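You operate a simulated robot arm through the tools that you are given. There is no shell and no other tool.

You run a simulated two-armed robot. Do the job below in one go: nothing can be reset, and whatever is moved stays where it is left.

TASK
Hold the clear jug with a red foot on the yellow bench top steady with one hand and put the red coupling in it with the other.

It is judged by the outcome, as a careful person would: the job done as asked, and still so three seconds after it is handed in. It fails if anything else is knocked over, pushed out of place, dropped, spilled or broken.

THE ROBOT
Two 7-joint arms with three-finger grippers on one trunk, on a base that moves. Base frame: it is fixed to the floor where the robot stands at the start and does not move with it; the origin is under the middle of the robot, x ahead of it, y to its left, z up; the surface under the hand at the start is at about z = 900. Readings come in mm, degrees, newtons and seconds.
The left shoulder is at the start at [30, 124, 1008], the right one opposite. With the tool pointing down near the work surface each hand reaches from about 100 to 780 mm from the robot's upright axis, wherever it stands, measured 20 degrees to its own side. Places, roughly: clear jug with a red foot [3250, -2250, 1000]. Payload 2.2 kg a hand.
The TCP of each hand is the grasp point between the finger pads, 28 mm short of the fingertips. In the tool frame z runs along the fingers and y along their closing line. The gripper opens to 102 mm; its body begins 71 mm behind the TCP.
Orientation is told as [roll, pitch, yaw] about the base's x, y, z axes, in that order, counted from this pose: with the fingers straight down and closing along the base's y, the tool's x points along the base's -x, its y along +y and its z along -z.

THE INTERFACE
- The arms move only by the tool send_rows. It takes "left_targets", "right_targets" or both (then of equal length, played together; a hand with none holds still); each is one flat list of numbers, 7 for each row, row after row: the closure, from 0 (fully open) to 1 (shut), then the shift along the tool's x, y, z in mm, then the turn, a rotation vector about the tool's x, y, z in degrees. In form: [grip, x, y, z, rx, ry, rz, grip, x, y, z, rx, ry, rz, ...]. A call has 1 to 20 rows; each row shifts and turns the commanded pose from where the row before left it, along the tool's axes as they then stand. Each row takes 0.2 s and may step no farther than 50 mm and 8.6 degrees from the row before; otherwise, or with a gripper value out of range, the whole call is refused. A pose out of reach is approached as far as the arm can. The call stops where the force on the tool passes 40 N (or 10 N more than at its start, if that is more) or the arm is blocked; 0.2 s more then pass. Each finger travels about 143.6 mm/s and halts on what it meets, pressing with about 21 N; the grip force reading is that of the motor and also rises with nothing between the fingers. The clock runs only during rows and for 0.2 s after the last one: add rows that do not move to give the fingers time. It gives the time, the measured TCP pose, the force on the tool (base axes), the opening and the grip force at its end, in the units of the frame above (readings bear some noise), with the torque about the TCP (base axes, N m) and any sound that the robot's microphone picked up.
- Cameras (640 x 400 px; columns grow to the right, rows downward): "scene" is now at [50.6, 11.8, 1728.8]; the picture's right is [0.17, -0.99, 0.00], its down [-0.69, -0.12, -0.71] and it looks along [0.70, 0.12, -0.70] (base axes); focal length 293 px, centre (320, 200). "left" rides on the left gripper at [72, 38, -86] in its tool frame; the picture's right is [-0.46, 0.89, 0.00], its down [-0.60, -0.32, -0.73] and it looks along [-0.65, -0.34, 0.68] (tool axes); focal length 256 px, centre (320, 200). "right" rides on the right gripper at [69, 44, -86] in its tool frame; the picture's right is [-0.53, 0.85, 0.00], its down [-0.58, -0.36, -0.73] and it looks along [-0.62, -0.39, 0.68] (tool axes); focal length 256 px, centre (320, 200). There is no depth. A picture from a camera that has moved, and an enlarged one, comes with that camera's place and axes in the base frame and with its lens.
- snapshot(camera): a new picture of that camera. It takes no simulated time.
- move_column(by): moves the trunk up (or, below 0, down) by that many mm; the arms and the scene camera ride with it, the base frame stays. It gives what a move gives, with no picture.
- roll_base(legs): drives the robot by 1 to 6 legs, each [ahead, left, turn to the left] in mm, mm and degrees, along the robot's own axes; the way and the turn of a leg run together, so that a leg with both is an arc; at most 1500 mm and 180 degrees a leg. The arms and the cameras ride along, it lands a little off, and it stops where it bumps. It gives what a move gives.
- aim_head(pan, tilt): turns the head with the scene camera to pan (to the left, within 143 degrees either way) and tilt (down, from -29 to 69), counted from straight ahead of the robot. It gives what a move gives.
- enlarge(camera, box): a new picture of the part [left, top, right, bottom] of that camera's present view, enlarged. It takes no simulated time.
- finish_job(): hands the job in; it is judged then, once.

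Nothing tells you exact positions but the pictures and the camera data. Unless the task says otherwise, let go and move clear before handing in.

The tools are called after ">>>" by a JSON object that holds its "op" and its "data". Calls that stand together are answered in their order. send_rows: Moves the arms, as the interface text tells. Its arguments: {"type":"object","properties":{"left_targets":{"type":"array"},"right_targets":{"type":"array"}},"required":[]} The other tools are called the same way: move_column (by) moves the trunk up or down; roll_base (legs) drives the base; aim_head (pan, tilt) turns the head that bears the scene camera; snapshot (camera) takes a picture; enlarge (camera, box) takes an enlarged picture of a part of a camera's view; finish_job () hands the job in.

At the start:

```text
time: 0.0
left_eef_pos: [574.8, 354.9, 1157.4]
left_tool_rot: [0.0, 0.0, 0.0]
left_contact_force: [-0.5, 0.3, -1.0]
left_wrist_torque: [0.0, -0.02, 0.01]
left_gripper_width: 102.1
left_grip_force: 0.0
right_eef_pos: [480.6, -114.9, 1133.0]
right_tool_rot: [0.1, 0.0, 0.0]
right_contact_force: [0.1, 0.4, 0.0]
right_wrist_torque: [-0.01, -0.01, -0.01]
right_gripper_width: 102.0
right_grip_force: 0.1
trunk travel left (down, up): [-250.0, 290.0]
robot x, y, heading: [5.7, -2.9, -0.1]
head pan, tilt (commanded): [9.6, 44.5]
```

scene: 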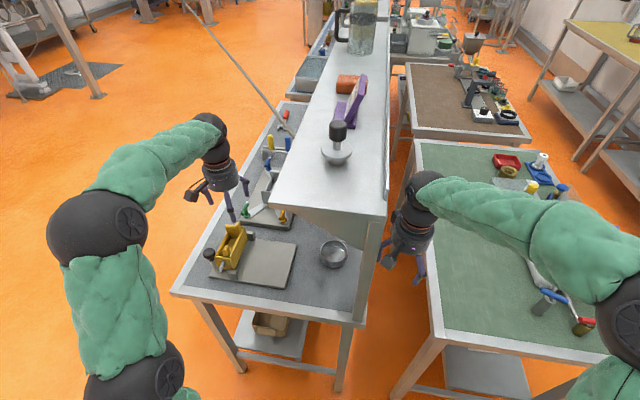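
right: 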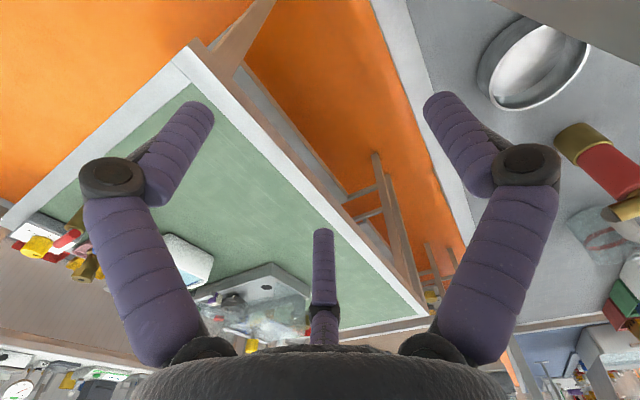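
left: 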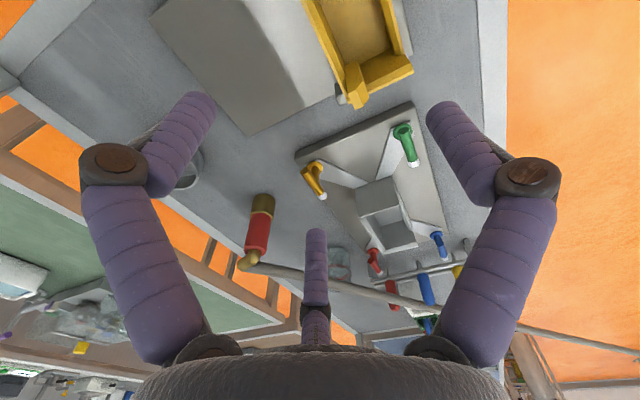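

I see workbenches right ahead of the robot, and a yellow bench top far off to the right. The jug should be near [3250, -2250, 1000], so I'll look around with the head first.

>>> {"op": "aim_head", "data": {"pan": -35, "tilt": 15}}

>>> {"op": "snapshot", "data": {"camera": "scene"}}

```text
time: 1.1
left_eef_pos: [574.6, 355.0, 1157.0]
left_tool_rot: [0.0, -0.1, 0.1]
left_contact_force: [0.2, 0.6, 0.1]
left_wrist_torque: [0.0, -0.02, -0.03]
left_gripper_width: 101.8
left_grip_force: 0.1
right_eef_pos: [480.5, -115.6, 1132.8]
right_tool_rot: [0.0, 0.0, 0.0]
right_contact_force: [1.1, 0.2, 0.1]
right_wrist_torque: [0.0, -0.01, 0.0]
right_gripper_width: 101.8
right_grip_force: 0.1
trunk travel left (down, up): [-250.0, 290.0]
robot x, y, heading: [1.7, -3.1, -0.0]
head pan, tilt (commanded): [-35.0, 15.0]
```

```text
taken
camera scene: at [46.6, -55.3, 1774.8], right [-0.57, -0.82, 0.0], down [-0.21, 0.15, -0.97], along [0.79, -0.55, -0.26], focal length 293 px, centre (320, 200)
```

scene: 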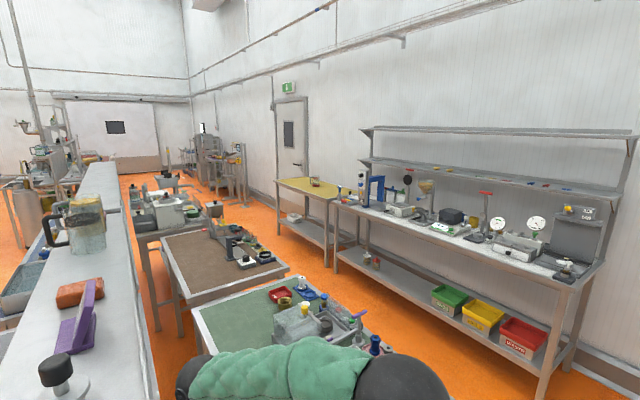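

>>> {"op": "enlarge", "data": {"camera": "scene", "box": [260, 160, 360, 222]}}

>>> {"op": "enlarge", "data": {"camera": "scene", "box": [180, 200, 400, 360]}}

>>> {"op": "enlarge", "data": {"camera": "scene", "box": [340, 150, 620, 320]}}

>>> {"op": "enlarge", "data": {"camera": "scene", "box": [0, 100, 280, 280]}}

```text
6.40 times, centred on (310, 191) of scene
camera zoom: at [46.6, -55.3, 1774.8], right [-0.57, -0.82, 0.0], down [-0.21, 0.15, -0.97], along [0.79, -0.55, -0.26], focal length 1873 px, centre (384, 258)
```

zoom: 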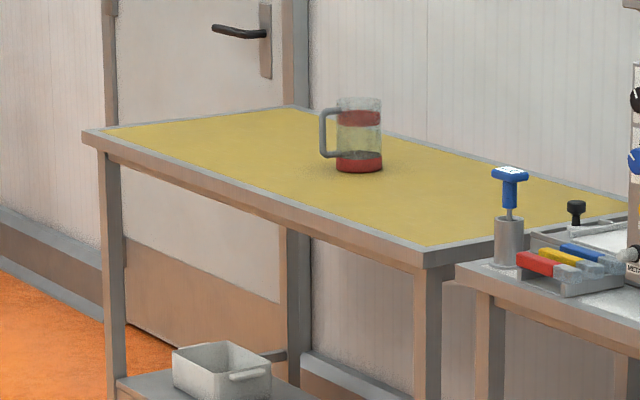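

```text
2.50 times, centred on (290, 280) of scene
camera zoom: at [46.6, -55.3, 1774.8], right [-0.57, -0.82, 0.0], down [-0.21, 0.15, -0.97], along [0.79, -0.55, -0.26], focal length 732 px, centre (395, 0)
```

zoom: 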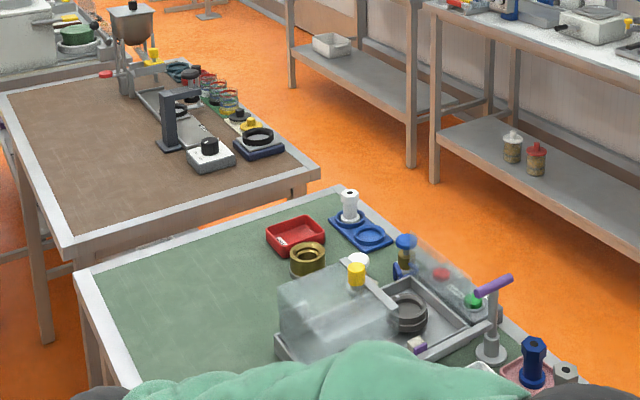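

```text
2.29 times, centred on (480, 235) of scene
camera zoom: at [46.6, -55.3, 1774.8], right [-0.57, -0.82, 0.0], down [-0.21, 0.15, -0.97], along [0.79, -0.55, -0.26], focal length 669 px, centre (-46, 120)
```

zoom: 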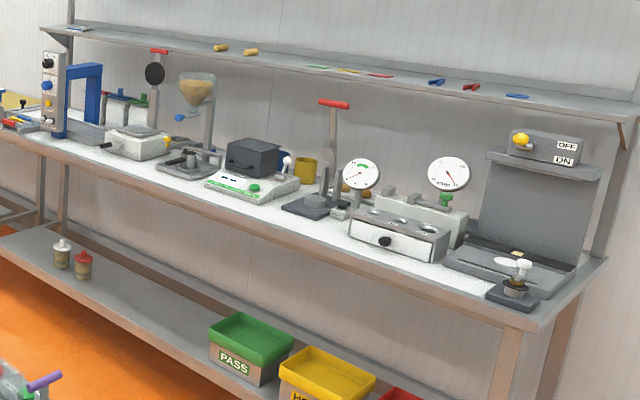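

```text
2.22 times, centred on (140, 190) of scene
camera zoom: at [46.6, -55.3, 1774.8], right [-0.57, -0.82, 0.0], down [-0.21, 0.15, -0.97], along [0.79, -0.55, -0.26], focal length 650 px, centre (720, 222)
```

zoom: 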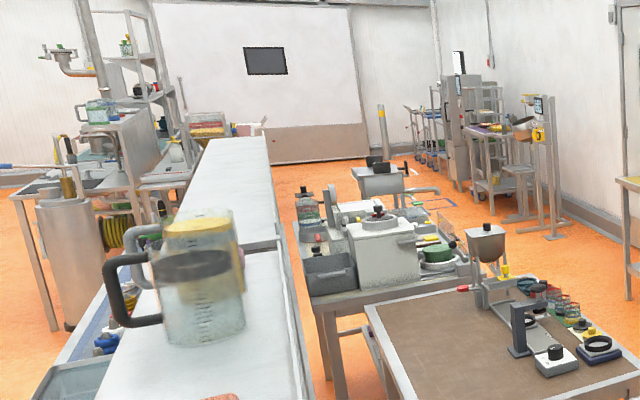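

The jug stands on the yellow bench top. I don't know yet which item is the red coupling, so I'll look closer at the nearby benches.

>>> {"op": "enlarge", "data": {"camera": "left", "box": [160, 100, 480, 340]}}

>>> {"op": "enlarge", "data": {"camera": "right", "box": [440, 80, 640, 300]}}

>>> {"op": "aim_head", "data": {"pan": 0, "tilt": 60}}

>>> {"op": "snapshot", "data": {"camera": "scene"}}

>>> {"op": "aim_head", "data": {"pan": 30, "tilt": 30}}

>>> {"op": "snapshot", "data": {"camera": "scene"}}

>>> {"op": "aim_head", "data": {"pan": -60, "tilt": 55}}

>>> {"op": "snapshot", "data": {"camera": "scene"}}

```text
1.67 times, centred on (320, 220) of left
camera zoom: at [502.5, 393.0, 1242.4], right [0.46, 0.89, 0.0], down [0.6, -0.32, 0.73], along [0.65, -0.34, -0.68], focal length 427 px, centre (320, 167)
```

zoom: 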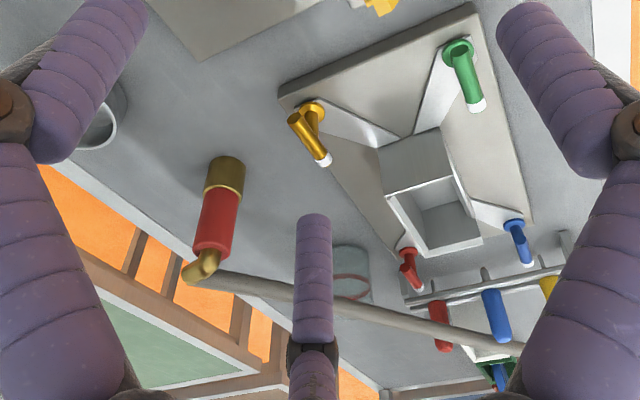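

```text
1.82 times, centred on (540, 190) of right
camera zoom: at [411.7, -73.6, 1218.5], right [0.53, 0.85, 0.0], down [0.58, -0.36, 0.73], along [0.62, -0.39, -0.68], focal length 465 px, centre (-80, 218)
```

zoom: 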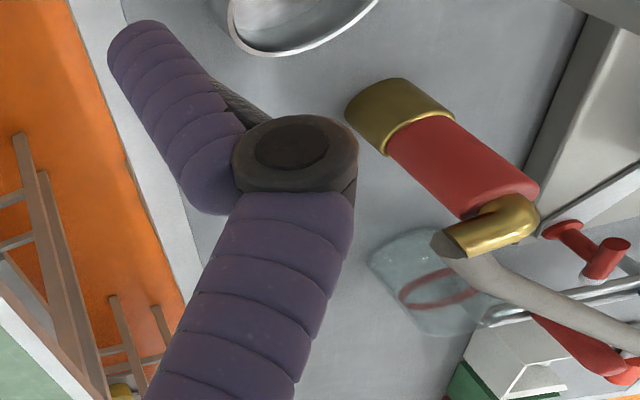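

```text
time: 2.2
left_eef_pos: [575.2, 355.1, 1157.3]
left_tool_rot: [-0.1, 0.0, 0.1]
left_contact_force: [0.9, 0.5, 0.6]
left_wrist_torque: [-0.01, 0.02, 0.0]
left_gripper_width: 102.1
left_grip_force: 0.0
right_eef_pos: [479.9, -115.5, 1132.5]
right_tool_rot: [0.0, -0.1, 0.1]
right_contact_force: [-0.2, 0.1, 0.0]
right_wrist_torque: [-0.01, 0.0, 0.0]
right_gripper_width: 102.1
right_grip_force: 0.1
trunk travel left (down, up): [-250.0, 290.0]
robot x, y, heading: [0.6, 2.5, -0.1]
head pan, tilt (commanded): [0.0, 60.0]
```

```text
taken
camera scene: at [36.8, -1.9, 1708.6], right [0.0, -1.0, 0.0], down [-0.87, 0.0, -0.5], along [0.5, 0.0, -0.87], focal length 293 px, centre (320, 200)
```

scene: 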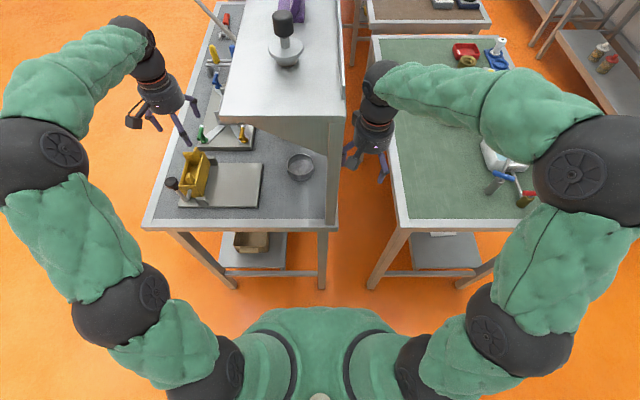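

```text
time: 3.2
left_eef_pos: [575.4, 354.1, 1157.2]
left_tool_rot: [0.0, 0.1, 0.0]
left_contact_force: [0.7, 0.6, -0.3]
left_wrist_torque: [0.01, 0.01, -0.01]
left_gripper_width: 101.9
left_grip_force: 0.0
right_eef_pos: [480.0, -115.0, 1133.1]
right_tool_rot: [0.1, 0.0, 0.1]
right_contact_force: [-0.2, 0.7, -0.6]
right_wrist_torque: [-0.01, 0.0, -0.02]
right_gripper_width: 102.1
right_grip_force: 0.1
trunk travel left (down, up): [-250.0, 290.0]
robot x, y, heading: [-2.1, 2.6, -0.1]
head pan, tilt (commanded): [30.0, 30.0]
```

```text
taken
camera scene: at [48.4, 43.3, 1750.6], right [0.5, -0.87, 0.0], down [-0.43, -0.25, -0.87], along [0.75, 0.43, -0.5], focal length 293 px, centre (320, 200)
```

scene: 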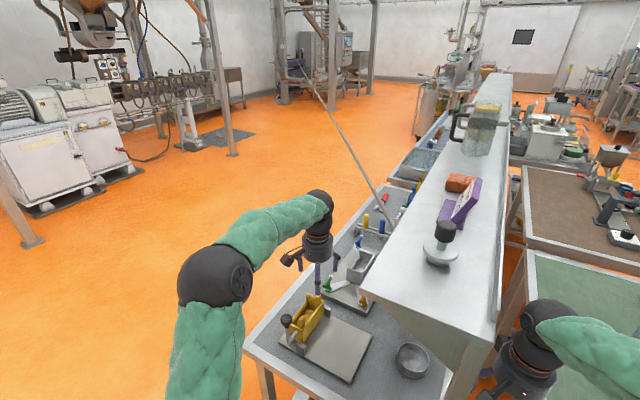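

```text
time: 4.8
left_eef_pos: [574.5, 355.6, 1157.1]
left_tool_rot: [0.0, 0.0, 0.0]
left_contact_force: [-1.4, -0.6, -0.3]
left_wrist_torque: [-0.01, 0.01, 0.02]
left_gripper_width: 102.1
left_grip_force: 0.0
right_eef_pos: [480.9, -116.1, 1132.6]
right_tool_rot: [0.0, 0.0, 0.1]
right_contact_force: [0.5, 0.4, 0.0]
right_wrist_torque: [-0.04, -0.04, -0.04]
right_gripper_width: 102.1
right_grip_force: 0.0
trunk travel left (down, up): [-250.0, 290.0]
robot x, y, heading: [1.7, 1.7, 0.1]
head pan, tilt (commanded): [-60.0, 55.0]
```

```text
taken
camera scene: at [6.1, -64.3, 1714.6], right [-0.87, -0.5, 0.0], down [-0.41, 0.71, -0.57], along [0.29, -0.5, -0.82], focal length 293 px, centre (320, 200)
```

scene: 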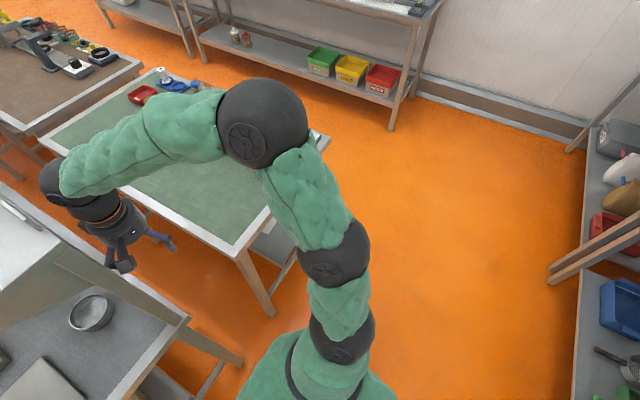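

>>> {"op": "aim_head", "data": {"pan": -110, "tilt": 35}}

>>> {"op": "snapshot", "data": {"camera": "scene"}}

>>> {"op": "aim_head", "data": {"pan": -143, "tilt": 25}}

>>> {"op": "snapshot", "data": {"camera": "scene"}}

>>> {"op": "aim_head", "data": {"pan": 130, "tilt": 25}}

>>> {"op": "snapshot", "data": {"camera": "scene"}}

>>> {"op": "aim_head", "data": {"pan": 70, "tilt": 25}}

>>> {"op": "snapshot", "data": {"camera": "scene"}}

```text
time: 6.0
left_eef_pos: [574.7, 354.9, 1155.8]
left_tool_rot: [-0.1, 0.0, 0.0]
left_contact_force: [0.6, -0.2, -0.9]
left_wrist_torque: [0.02, -0.01, 0.0]
left_gripper_width: 102.0
left_grip_force: 0.0
right_eef_pos: [480.7, -116.1, 1133.0]
right_tool_rot: [0.0, 0.0, 0.1]
right_contact_force: [-0.3, 1.0, -0.2]
right_wrist_torque: [0.02, -0.01, 0.01]
right_gripper_width: 102.0
right_grip_force: 0.1
trunk travel left (down, up): [-250.0, 290.0]
robot x, y, heading: [0.7, -2.7, 0.1]
head pan, tilt (commanded): [-110.0, 35.0]
```

```text
taken
camera scene: at [-60.0, -84.6, 1742.8], right [-0.94, 0.34, 0.0], down [0.2, 0.54, -0.82], along [-0.28, -0.77, -0.57], focal length 293 px, centre (320, 200)
```

scene: 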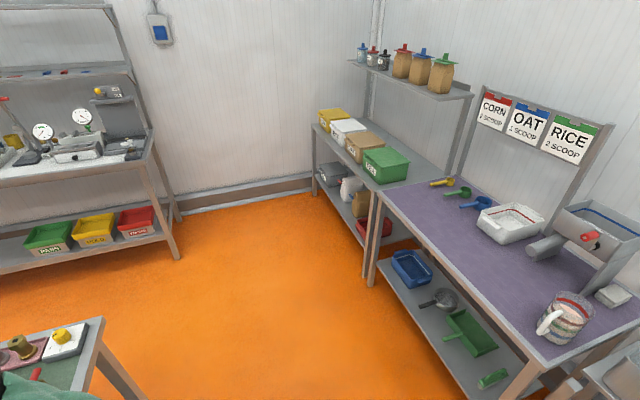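

```text
time: 7.0
left_eef_pos: [573.9, 356.7, 1156.8]
left_tool_rot: [0.0, -0.1, 0.1]
left_contact_force: [0.7, -0.7, 0.2]
left_wrist_torque: [0.01, 0.0, -0.03]
left_gripper_width: 102.0
left_grip_force: 0.0
right_eef_pos: [479.9, -116.1, 1133.8]
right_tool_rot: [0.1, 0.0, 0.1]
right_contact_force: [-1.1, 0.0, 0.0]
right_wrist_torque: [0.0, 0.03, 0.01]
right_gripper_width: 102.2
right_grip_force: 0.0
trunk travel left (down, up): [-250.0, 290.0]
robot x, y, heading: [1.0, -0.8, -0.0]
head pan, tilt (commanded): [-143.0, 25.0]
```

```text
taken
camera scene: at [-103.5, -57.4, 1758.6], right [-0.6, 0.8, 0.0], down [0.34, 0.25, -0.91], along [-0.72, -0.55, -0.42], focal length 293 px, centre (320, 200)
```

scene: 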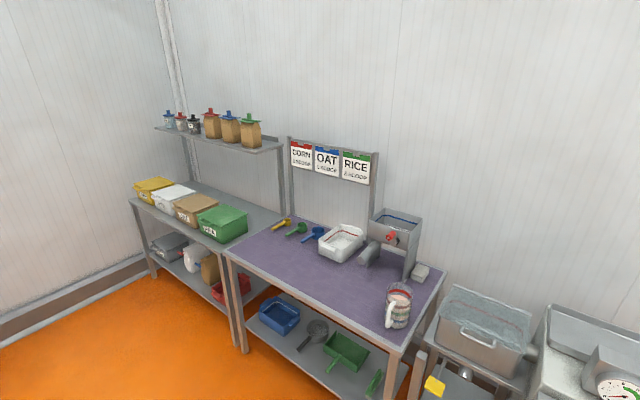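

```text
time: 10.8
left_eef_pos: [573.8, 354.4, 1156.4]
left_tool_rot: [0.0, 0.1, 0.0]
left_contact_force: [-0.3, -0.6, -0.2]
left_wrist_torque: [0.0, 0.0, 0.03]
left_gripper_width: 101.9
left_grip_force: 0.1
right_eef_pos: [479.5, -116.2, 1132.8]
right_tool_rot: [-0.1, 0.0, 0.0]
right_contact_force: [0.2, 0.4, -0.1]
right_wrist_torque: [0.0, -0.03, 0.03]
right_gripper_width: 102.0
right_grip_force: 0.0
trunk travel left (down, up): [-250.0, 290.0]
robot x, y, heading: [3.1, 0.2, -0.0]
head pan, tilt (commanded): [130.0, 25.0]
```

```text
taken
camera scene: at [-89.2, 68.8, 1758.6], right [0.77, 0.64, 0.0], down [0.27, -0.32, -0.91], along [-0.58, 0.69, -0.42], focal length 293 px, centre (320, 200)
```

scene: 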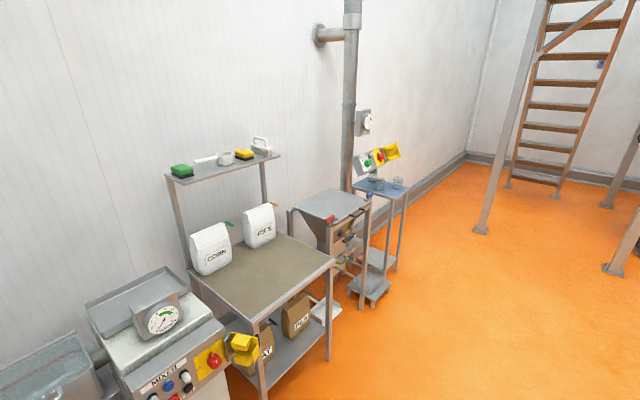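

```text
time: 12.1
left_eef_pos: [574.9, 355.6, 1157.6]
left_tool_rot: [0.0, -0.1, 0.1]
left_contact_force: [0.4, -0.8, -0.4]
left_wrist_torque: [0.03, 0.01, -0.01]
left_gripper_width: 102.3
left_grip_force: 0.0
right_eef_pos: [481.1, -116.4, 1133.4]
right_tool_rot: [0.0, 0.1, 0.0]
right_contact_force: [0.1, -0.7, 0.4]
right_wrist_torque: [-0.02, 0.01, 0.01]
right_gripper_width: 101.8
right_grip_force: 0.1
trunk travel left (down, up): [-250.0, 290.0]
robot x, y, heading: [1.3, -4.0, -0.2]
head pan, tilt (commanded): [70.0, 25.0]
```

```text
taken
camera scene: at [1.5, 84.8, 1758.6], right [0.94, -0.34, 0.0], down [-0.14, -0.4, -0.91], along [0.31, 0.85, -0.42], focal length 293 px, centre (320, 200)
```

scene: 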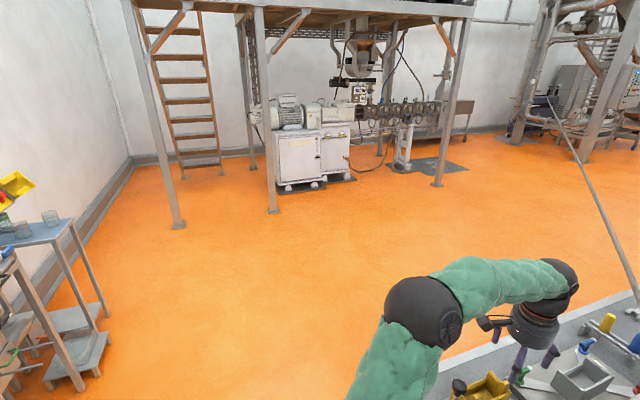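

>>> {"op": "aim_head", "data": {"pan": -45, "tilt": 45}}

>>> {"op": "snapshot", "data": {"camera": "scene"}}

>>> {"op": "enlarge", "data": {"camera": "scene", "box": [60, 40, 360, 240]}}

>>> {"op": "aim_head", "data": {"pan": -15, "tilt": 20}}

>>> {"op": "snapshot", "data": {"camera": "scene"}}

>>> {"op": "enlarge", "data": {"camera": "scene", "box": [120, 20, 360, 170]}}

>>> {"op": "enlarge", "data": {"camera": "scene", "box": [320, 100, 560, 250]}}

```text
time: 14.0
left_eef_pos: [574.1, 354.4, 1156.7]
left_tool_rot: [0.0, 0.0, 0.0]
left_contact_force: [-0.2, -0.4, 0.6]
left_wrist_torque: [0.02, -0.01, 0.01]
left_gripper_width: 102.3
left_grip_force: 0.1
right_eef_pos: [481.2, -115.9, 1133.3]
right_tool_rot: [0.0, 0.0, -0.1]
right_contact_force: [0.3, 0.0, 0.0]
right_wrist_torque: [0.01, -0.02, -0.01]
right_gripper_width: 102.1
right_grip_force: 0.1
trunk travel left (down, up): [-250.0, 290.0]
robot x, y, heading: [-0.2, 2.1, -0.0]
head pan, tilt (commanded): [-45.0, 45.0]
```

```text
taken
camera scene: at [27.6, -59.3, 1728.0], right [-0.71, -0.71, 0.0], down [-0.5, 0.5, -0.71], along [0.5, -0.5, -0.71], focal length 293 px, centre (320, 200)
```

scene: 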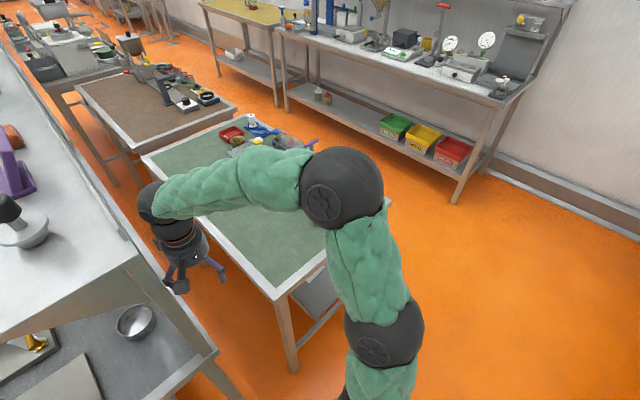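

```text
2.00 times, centred on (210, 140) of scene
camera zoom: at [27.6, -59.3, 1728.0], right [-0.71, -0.71, 0.0], down [-0.5, 0.5, -0.71], along [0.5, -0.5, -0.71], focal length 585 px, centre (540, 320)
```

zoom: 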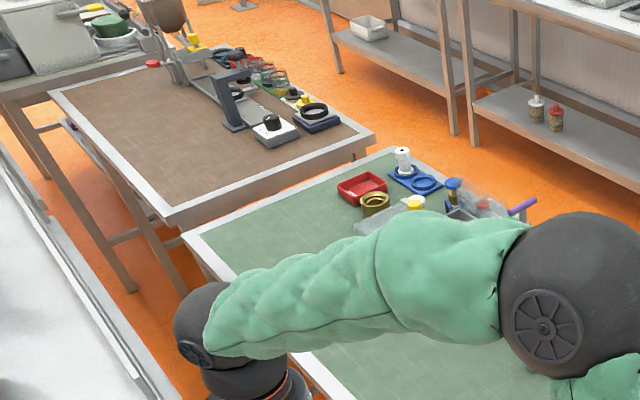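

```text
time: 15.0
left_eef_pos: [575.0, 355.2, 1156.1]
left_tool_rot: [-0.1, -0.1, 0.0]
left_contact_force: [-0.4, -0.5, 0.3]
left_wrist_torque: [-0.01, -0.01, 0.02]
left_gripper_width: 101.8
left_grip_force: 0.0
right_eef_pos: [480.0, -116.0, 1133.2]
right_tool_rot: [0.1, 0.0, 0.0]
right_contact_force: [-1.3, -0.5, 0.5]
right_wrist_torque: [0.03, -0.01, 0.01]
right_gripper_width: 102.3
right_grip_force: 0.0
trunk travel left (down, up): [-250.0, 290.0]
robot x, y, heading: [-1.9, -3.5, -0.1]
head pan, tilt (commanded): [-15.0, 20.0]
```

```text
taken
camera scene: at [60.0, -26.0, 1766.6], right [-0.26, -0.97, 0.0], down [-0.33, 0.09, -0.94], along [0.91, -0.24, -0.34], focal length 293 px, centre (320, 200)
```

scene: 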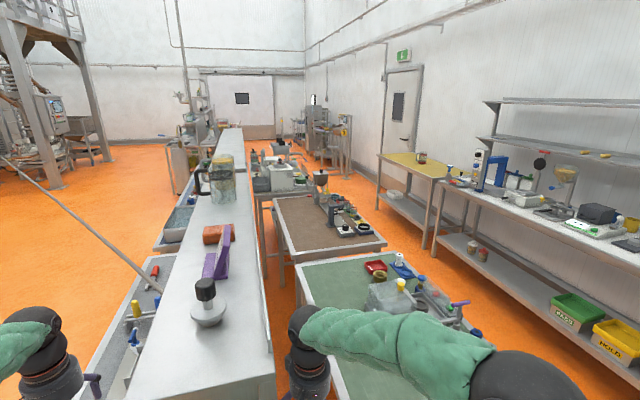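

```text
2.67 times, centred on (240, 95) of scene
camera zoom: at [60.0, -26.0, 1766.6], right [-0.26, -0.97, 0.0], down [-0.33, 0.09, -0.94], along [0.91, -0.24, -0.34], focal length 780 px, centre (533, 480)
```

zoom: 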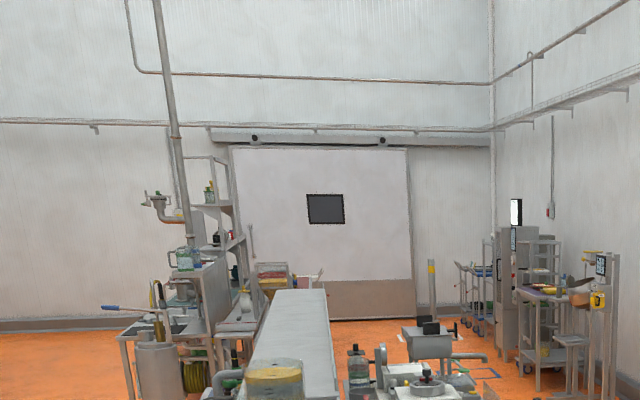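

```text
2.67 times, centred on (440, 175) of scene
camera zoom: at [60.0, -26.0, 1766.6], right [-0.26, -0.97, 0.0], down [-0.33, 0.09, -0.94], along [0.91, -0.24, -0.34], focal length 780 px, centre (0, 267)
```

zoom: 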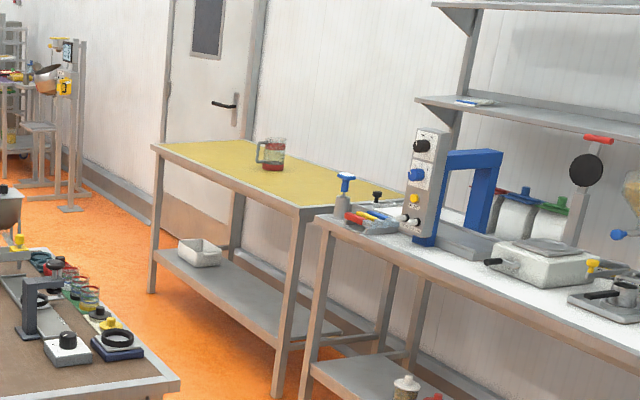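

>>> {"op": "enlarge", "data": {"camera": "scene", "box": [80, 220, 240, 340]}}

>>> {"op": "aim_head", "data": {"pan": 15, "tilt": 35}}

>>> {"op": "snapshot", "data": {"camera": "scene"}}

>>> {"op": "enlarge", "data": {"camera": "scene", "box": [160, 120, 400, 270]}}

>>> {"op": "enlarge", "data": {"camera": "scene", "box": [260, 0, 500, 150]}}

```text
3.33 times, centred on (160, 280) of scene
camera zoom: at [60.0, -26.0, 1766.6], right [-0.26, -0.97, 0.0], down [-0.33, 0.09, -0.94], along [0.91, -0.24, -0.34], focal length 975 px, centre (853, -67)
```

zoom: 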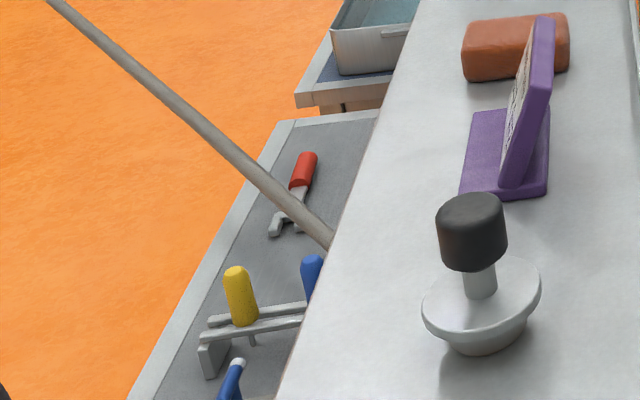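

```text
time: 15.9
left_eef_pos: [574.5, 355.3, 1156.6]
left_tool_rot: [0.1, 0.0, 0.0]
left_contact_force: [0.5, -0.7, -0.6]
left_wrist_torque: [-0.01, 0.01, 0.02]
left_gripper_width: 101.9
left_grip_force: 0.1
right_eef_pos: [480.4, -116.2, 1133.9]
right_tool_rot: [0.1, 0.0, 0.1]
right_contact_force: [-1.2, -0.5, 0.9]
right_wrist_torque: [0.0, 0.02, 0.0]
right_gripper_width: 102.1
right_grip_force: 0.0
trunk travel left (down, up): [-250.0, 290.0]
robot x, y, heading: [-1.8, -1.3, 0.1]
head pan, tilt (commanded): [15.0, 35.0]
```

```text
taken
camera scene: at [55.2, 20.9, 1742.9], right [0.26, -0.97, 0.0], down [-0.55, -0.15, -0.82], along [0.79, 0.21, -0.57], focal length 293 px, centre (320, 200)
```

scene: 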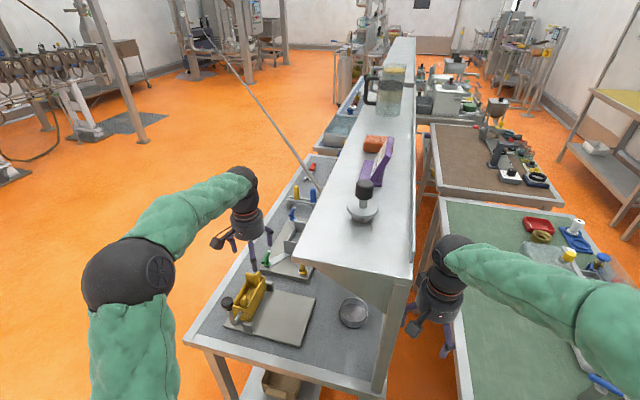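

```text
2.67 times, centred on (280, 195) of scene
camera zoom: at [55.2, 20.9, 1742.9], right [0.26, -0.97, 0.0], down [-0.55, -0.15, -0.82], along [0.79, 0.21, -0.57], focal length 780 px, centre (427, 213)
```

zoom: 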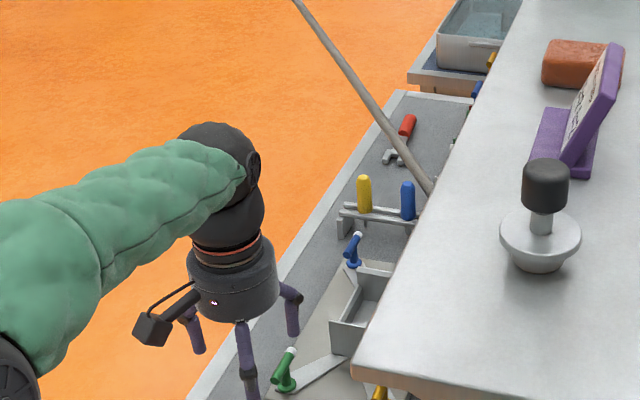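

```text
2.67 times, centred on (380, 75) of scene
camera zoom: at [55.2, 20.9, 1742.9], right [0.26, -0.97, 0.0], down [-0.55, -0.15, -0.82], along [0.79, 0.21, -0.57], focal length 780 px, centre (160, 533)
```

zoom: 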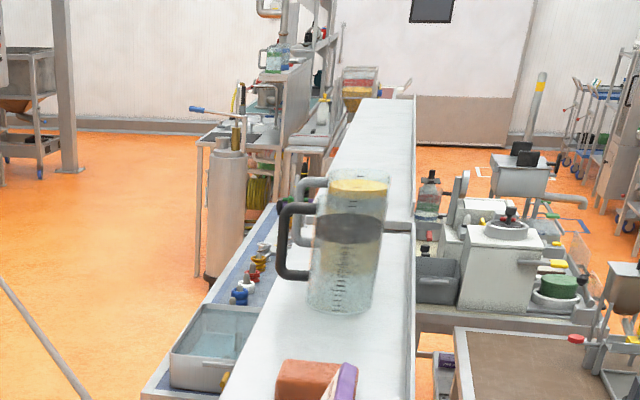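

I can see a row of coloured fittings on the next bench along. I'll zoom in on those.

>>> {"op": "enlarge", "data": {"camera": "scene", "box": [320, 70, 380, 110]}}

>>> {"op": "aim_head", "data": {"pan": -35, "tilt": 35}}

>>> {"op": "enlarge", "data": {"camera": "scene", "box": [150, 100, 400, 260]}}

>>> {"op": "enlarge", "data": {"camera": "right", "box": [0, 180, 340, 400]}}

```text
10.00 times, centred on (350, 90) of scene
camera zoom: at [55.2, 20.9, 1742.9], right [0.26, -0.97, 0.0], down [-0.55, -0.15, -0.82], along [0.79, 0.21, -0.57], focal length 2926 px, centre (20, 1300)
```

zoom: 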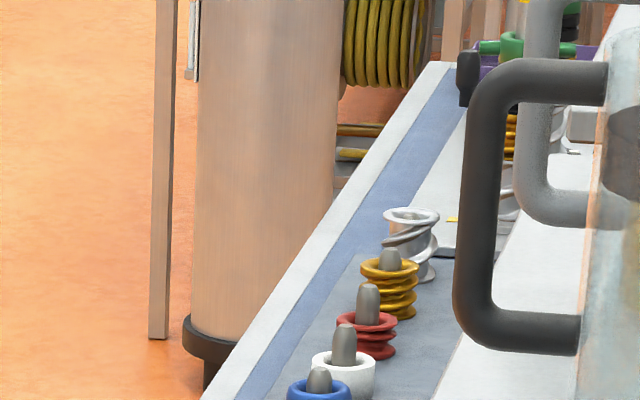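

```text
time: 17.1
left_eef_pos: [573.7, 356.2, 1156.4]
left_tool_rot: [0.1, 0.0, 0.0]
left_contact_force: [0.2, 0.7, 0.0]
left_wrist_torque: [-0.04, 0.0, 0.02]
left_gripper_width: 101.9
left_grip_force: 0.0
right_eef_pos: [479.7, -114.3, 1132.5]
right_tool_rot: [0.0, 0.0, 0.0]
right_contact_force: [0.0, -0.3, -0.1]
right_wrist_torque: [0.0, 0.01, 0.01]
right_gripper_width: 102.1
right_grip_force: 0.0
trunk travel left (down, up): [-250.0, 290.0]
robot x, y, heading: [-1.9, -1.4, 0.1]
head pan, tilt (commanded): [-35.0, 35.0]
```

```text
2.50 times, centred on (275, 180) of scene
camera zoom: at [42.2, -52.3, 1742.8], right [-0.57, -0.82, 0.0], down [-0.47, 0.33, -0.82], along [0.67, -0.47, -0.57], focal length 732 px, centre (432, 250)
```

zoom: 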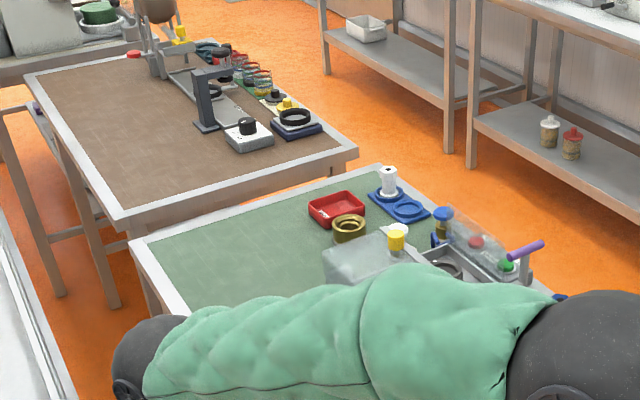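

```text
1.82 times, centred on (170, 290) of right
camera zoom: at [411.6, -73.6, 1218.5], right [0.53, 0.85, 0.0], down [0.58, -0.36, 0.73], along [0.62, -0.39, -0.68], focal length 465 px, centre (593, 36)
```

zoom: 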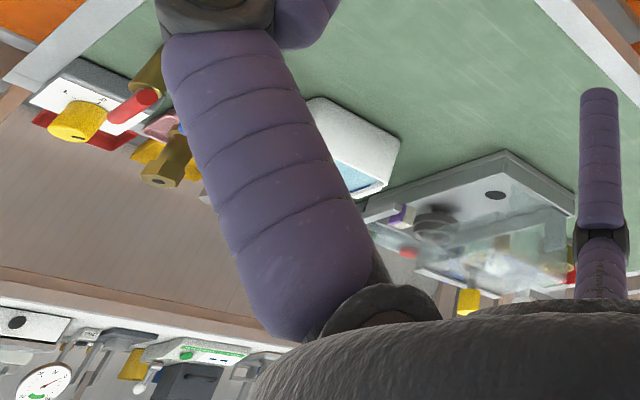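

There are several red candidates, and none is clearly the coupling yet. I'll pull both hands back toward the trunk so I can see more and drive safely.

>>> {"op": "send_rows", "data": {"left_targets": [0, 40, 0, 0, 0, 0, 0, 0, 40, 0, 0, 0, 0, 0, 0, 40, 0, 0, 0, 0, 0, 0, 40, 0, 0, 0, 0, 0, 0, 40, -10, 0, 0, 0, 0, 0, 40, -10, 0, 0, 0, 0], "right_targets": [0, 30, 0, 0, 0, 0, 0, 0, 30, 0, 0, 0, 0, 0, 0, 30, 0, 0, 0, 0, 0, 0, 30, -20, 0, 0, 0, 0, 0, 30, -30, 0, 0, 0, 0, 0, 30, -30, 0, 0, 0, 0]}}

>>> {"op": "aim_head", "data": {"pan": -30, "tilt": 45}}

>>> {"op": "snapshot", "data": {"camera": "scene"}}

>>> {"op": "snapshot", "data": {"camera": "right"}}

>>> {"op": "snapshot", "data": {"camera": "left"}}

```text
time: 18.5
left_eef_pos: [329.8, 334.7, 1157.1]
left_tool_rot: [0.0, -0.2, 0.0]
left_contact_force: [0.4, -0.6, -0.3]
left_wrist_torque: [0.06, -0.08, -0.03]
left_gripper_width: 102.1
left_grip_force: 0.1
right_eef_pos: [295.6, -195.9, 1133.9]
right_tool_rot: [0.1, -0.1, 0.0]
right_contact_force: [-0.3, -0.5, 0.3]
right_wrist_torque: [0.02, -0.06, 0.03]
right_gripper_width: 102.0
right_grip_force: 0.1
trunk travel left (down, up): [-250.0, 290.0]
robot x, y, heading: [-0.6, -0.1, 0.1]
head pan, tilt (commanded): [-35.0, 35.0]
```

```text
time: 19.2
left_eef_pos: [333.2, 334.5, 1155.9]
left_tool_rot: [0.0, -0.1, 0.0]
left_contact_force: [-0.4, 0.6, 0.3]
left_wrist_torque: [-0.04, 0.01, 0.0]
left_gripper_width: 102.1
left_grip_force: 0.2
right_eef_pos: [300.3, -195.0, 1132.1]
right_tool_rot: [0.0, 0.0, 0.0]
right_contact_force: [0.2, 0.3, 0.2]
right_wrist_torque: [-0.01, 0.04, -0.01]
right_gripper_width: 102.0
right_grip_force: 0.0
trunk travel left (down, up): [-250.0, 290.0]
robot x, y, heading: [-0.7, -1.8, 0.0]
head pan, tilt (commanded): [-30.0, 45.0]
```

```text
taken
camera scene: at [40.3, -42.5, 1728.1], right [-0.5, -0.87, 0.0], down [-0.61, 0.35, -0.71], along [0.61, -0.35, -0.71], focal length 293 px, centre (320, 200)
```

scene: 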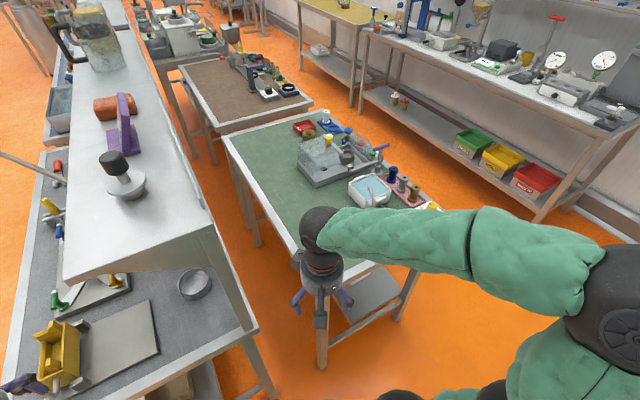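

```text
taken
camera right: at [231.3, -152.7, 1218.6], right [0.53, 0.85, 0.0], down [0.58, -0.36, 0.73], along [0.62, -0.39, -0.68], focal length 256 px, centre (320, 200)
```

right: 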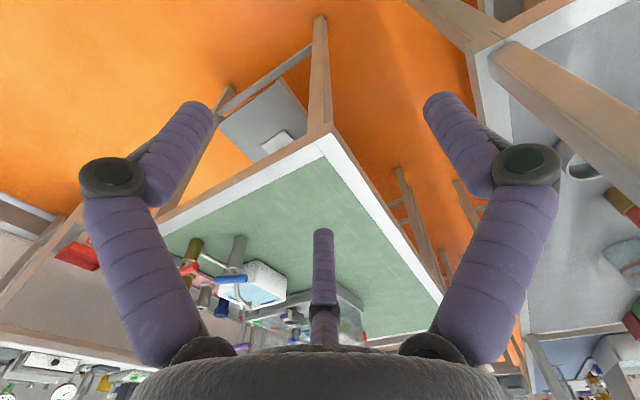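

```text
taken
camera left: at [261.9, 372.7, 1242.4], right [0.46, 0.89, 0.0], down [0.6, -0.32, 0.73], along [0.65, -0.34, -0.68], focal length 256 px, centre (320, 200)
```

left: 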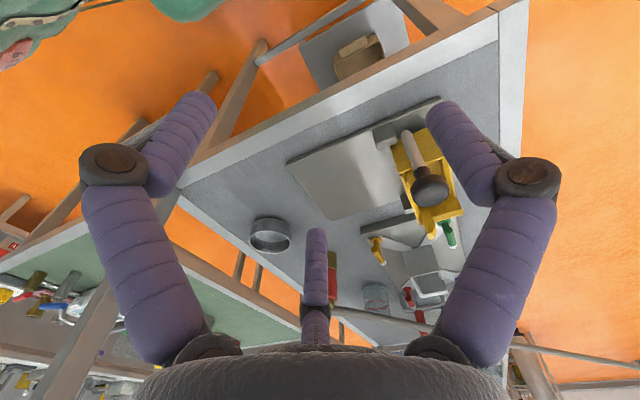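

>>> {"op": "enlarge", "data": {"camera": "scene", "box": [280, 100, 460, 212]}}

>>> {"op": "enlarge", "data": {"camera": "right", "box": [160, 220, 310, 330]}}

>>> {"op": "enlarge", "data": {"camera": "scene", "box": [160, 20, 320, 120]}}

>>> {"op": "enlarge", "data": {"camera": "scene", "box": [360, 0, 640, 160]}}

```text
3.56 times, centred on (370, 156) of scene
camera zoom: at [40.3, -42.5, 1728.1], right [-0.5, -0.87, 0.0], down [-0.61, 0.35, -0.71], along [0.61, -0.35, -0.71], focal length 1040 px, centre (142, 356)
```

zoom: 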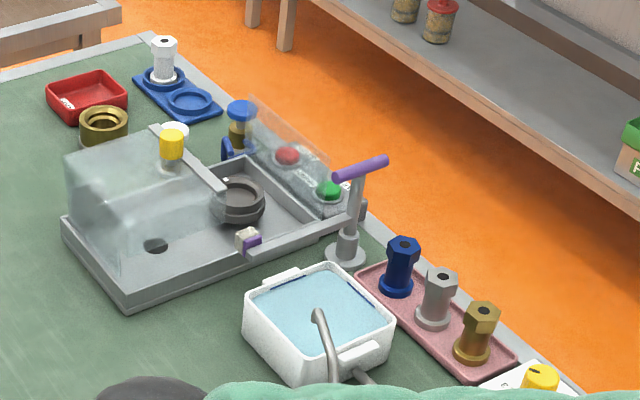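

```text
3.64 times, centred on (235, 275) of right
camera zoom: at [231.3, -152.7, 1218.6], right [0.53, 0.85, 0.0], down [0.58, -0.36, 0.73], along [0.62, -0.39, -0.68], focal length 931 px, centre (629, -73)
```

zoom: 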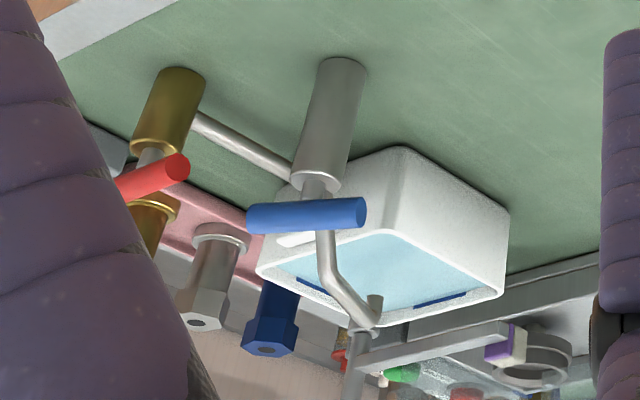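

```text
4.00 times, centred on (240, 70) of scene
camera zoom: at [40.3, -42.5, 1728.1], right [-0.5, -0.87, 0.0], down [-0.61, 0.35, -0.71], along [0.61, -0.35, -0.71], focal length 1170 px, centre (640, 720)
```

zoom: 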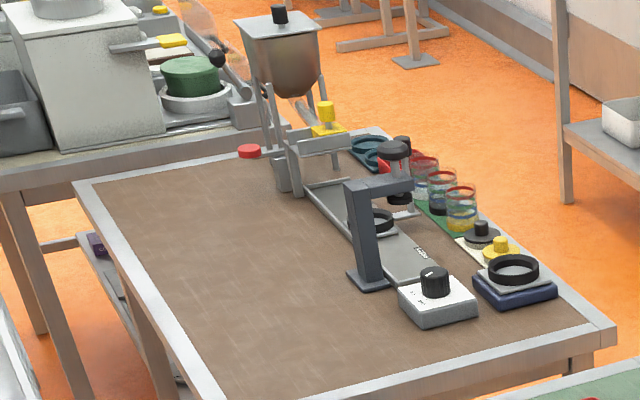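

```text
2.29 times, centred on (500, 80) of scene
camera zoom: at [40.3, -42.5, 1728.1], right [-0.5, -0.87, 0.0], down [-0.61, 0.35, -0.71], along [0.61, -0.35, -0.71], focal length 669 px, centre (-91, 474)
```

zoom: 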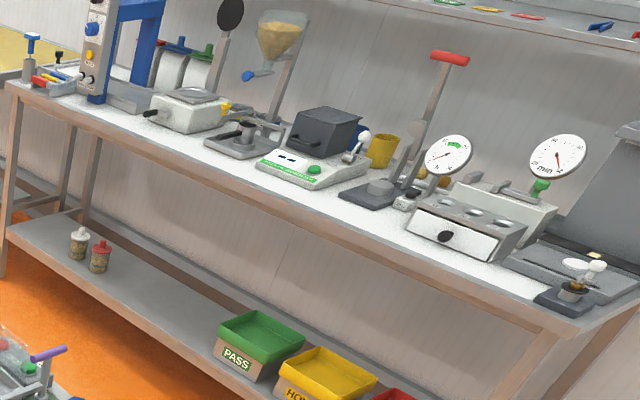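

I'm still looking for the red coupling, so I'll zoom in on the farther benches and the spots under the shelf.

>>> {"op": "enlarge", "data": {"camera": "left", "box": [280, 200, 480, 340]}}

>>> {"op": "aim_head", "data": {"pan": 0, "tilt": 15}}

>>> {"op": "enlarge", "data": {"camera": "scene", "box": [160, 100, 320, 200]}}

>>> {"op": "enlarge", "data": {"camera": "scene", "box": [280, 100, 440, 200]}}

>>> {"op": "enlarge", "data": {"camera": "scene", "box": [320, 150, 480, 250]}}

>>> {"op": "enlarge", "data": {"camera": "scene", "box": [0, 60, 200, 185]}}

```text
2.86 times, centred on (380, 270) of left
camera zoom: at [261.9, 372.7, 1242.4], right [0.46, 0.89, 0.0], down [0.6, -0.32, 0.73], along [0.65, -0.34, -0.68], focal length 731 px, centre (149, 0)
```

zoom: 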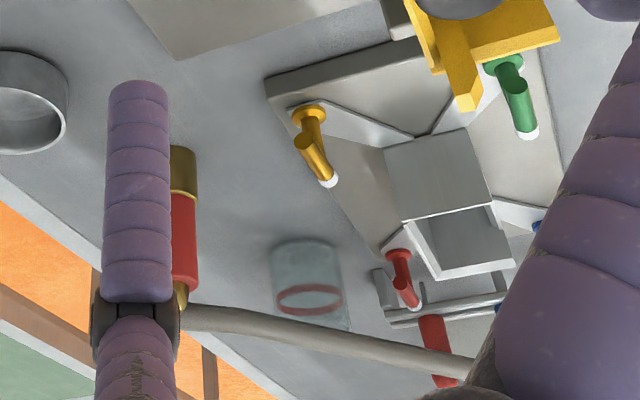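

```text
time: 20.2
left_eef_pos: [333.5, 335.4, 1156.5]
left_tool_rot: [0.0, 0.0, 0.0]
left_contact_force: [0.1, -0.1, 0.2]
left_wrist_torque: [0.0, -0.01, 0.0]
left_gripper_width: 101.8
left_grip_force: 0.0
right_eef_pos: [299.5, -195.4, 1134.0]
right_tool_rot: [0.1, 0.0, 0.0]
right_contact_force: [-0.7, 1.1, -0.4]
right_wrist_torque: [0.01, 0.03, 0.01]
right_gripper_width: 101.9
right_grip_force: 0.1
trunk travel left (down, up): [-250.0, 290.0]
robot x, y, heading: [0.3, 2.5, 0.0]
head pan, tilt (commanded): [0.0, 15.0]
```

```text
4.00 times, centred on (240, 150) of scene
camera zoom: at [63.2, -2.0, 1774.8], right [0.0, -1.0, 0.0], down [-0.26, 0.0, -0.97], along [0.97, 0.0, -0.26], focal length 1170 px, centre (640, 400)
```

zoom: 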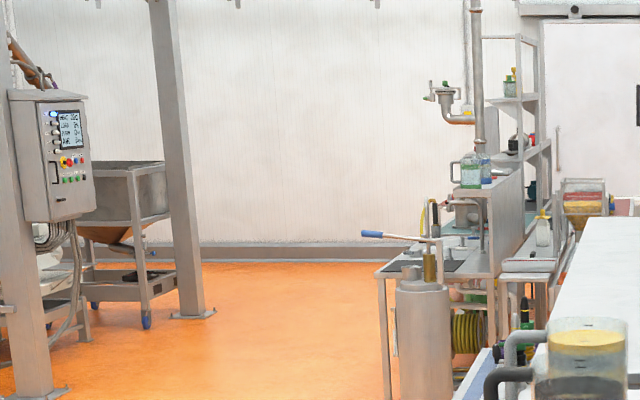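

```text
4.00 times, centred on (360, 150) of scene
camera zoom: at [63.2, -2.0, 1774.8], right [0.0, -1.0, 0.0], down [-0.26, 0.0, -0.97], along [0.97, 0.0, -0.26], focal length 1170 px, centre (160, 400)
```

zoom: 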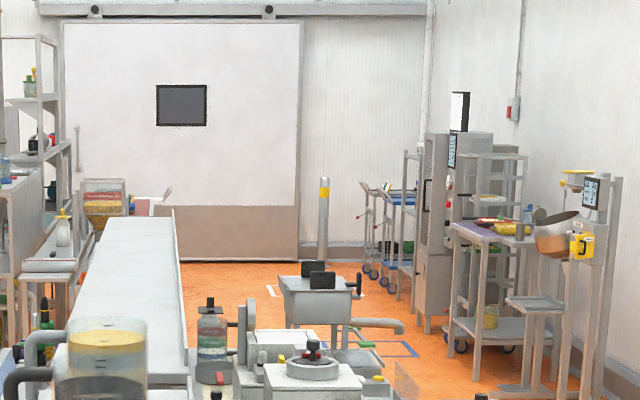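

```text
4.00 times, centred on (400, 200) of scene
camera zoom: at [63.2, -2.0, 1774.8], right [0.0, -1.0, 0.0], down [-0.26, 0.0, -0.97], along [0.97, 0.0, -0.26], focal length 1170 px, centre (0, 200)
```

zoom: 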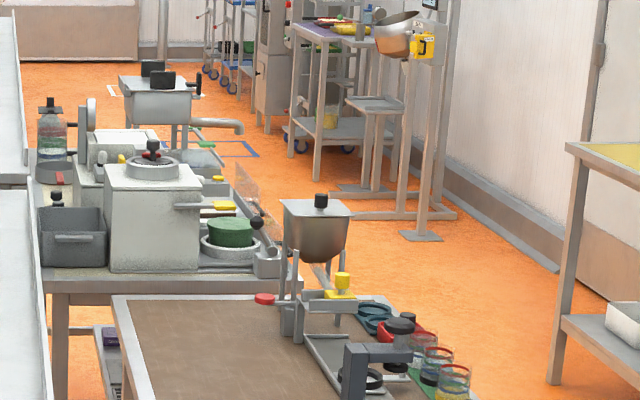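

```text
3.20 times, centred on (100, 122) of scene
camera zoom: at [63.2, -2.0, 1774.8], right [0.0, -1.0, 0.0], down [-0.26, 0.0, -0.97], along [0.97, 0.0, -0.26], focal length 936 px, centre (1024, 448)
```

zoom: 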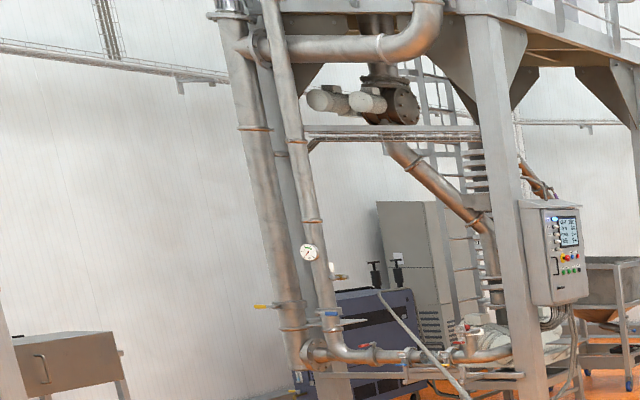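

>>> {"op": "aim_head", "data": {"pan": -60, "tilt": 69}}

>>> {"op": "snapshot", "data": {"camera": "scene"}}

>>> {"op": "aim_head", "data": {"pan": 60, "tilt": 69}}

>>> {"op": "snapshot", "data": {"camera": "scene"}}

```text
time: 21.5
left_eef_pos: [333.3, 335.9, 1158.3]
left_tool_rot: [0.0, 0.1, 0.0]
left_contact_force: [-0.3, -0.3, 0.4]
left_wrist_torque: [-0.04, -0.01, 0.0]
left_gripper_width: 102.1
left_grip_force: 0.1
right_eef_pos: [299.0, -194.8, 1132.7]
right_tool_rot: [0.0, -0.1, 0.0]
right_contact_force: [0.4, -0.7, -0.3]
right_wrist_torque: [-0.01, 0.0, 0.02]
right_gripper_width: 101.8
right_grip_force: 0.1
trunk travel left (down, up): [-250.0, 290.0]
robot x, y, heading: [-0.8, -0.1, -0.2]
head pan, tilt (commanded): [-60.0, 68.8]
```

```text
taken
camera scene: at [-2.1, -50.3, 1699.2], right [-0.87, -0.5, 0.0], down [-0.47, 0.81, -0.36], along [0.18, -0.31, -0.93], focal length 293 px, centre (320, 200)
```

scene: 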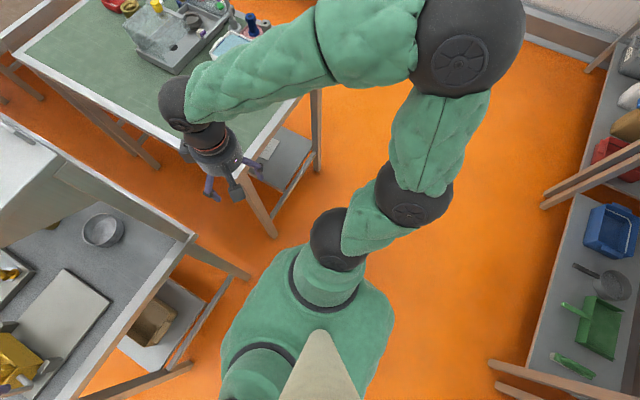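

```text
time: 23.5
left_eef_pos: [333.9, 334.3, 1156.2]
left_tool_rot: [-0.1, 0.0, 0.1]
left_contact_force: [0.0, 0.2, 1.0]
left_wrist_torque: [-0.03, 0.03, 0.01]
left_gripper_width: 102.0
left_grip_force: 0.0
right_eef_pos: [300.0, -194.6, 1133.6]
right_tool_rot: [0.1, 0.0, 0.0]
right_contact_force: [-0.2, -0.8, 0.0]
right_wrist_torque: [-0.04, 0.03, 0.01]
right_gripper_width: 102.0
right_grip_force: 0.0
trunk travel left (down, up): [-250.0, 290.0]
robot x, y, heading: [-0.2, 3.5, 0.1]
head pan, tilt (commanded): [60.0, 68.8]
```

```text
taken
camera scene: at [-2.2, 46.5, 1699.2], right [0.87, -0.5, 0.0], down [-0.47, -0.81, -0.36], along [0.18, 0.31, -0.93], focal length 293 px, centre (320, 200)
```

scene: 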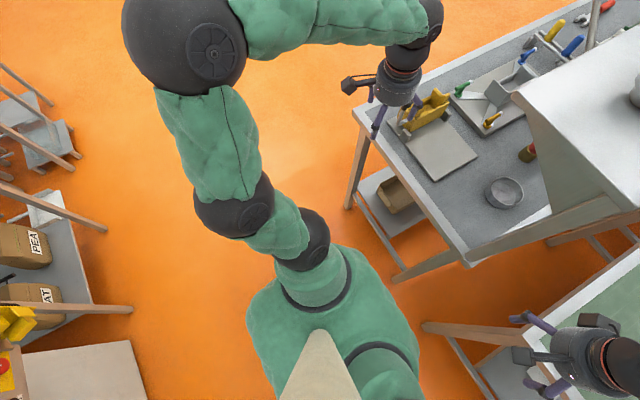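

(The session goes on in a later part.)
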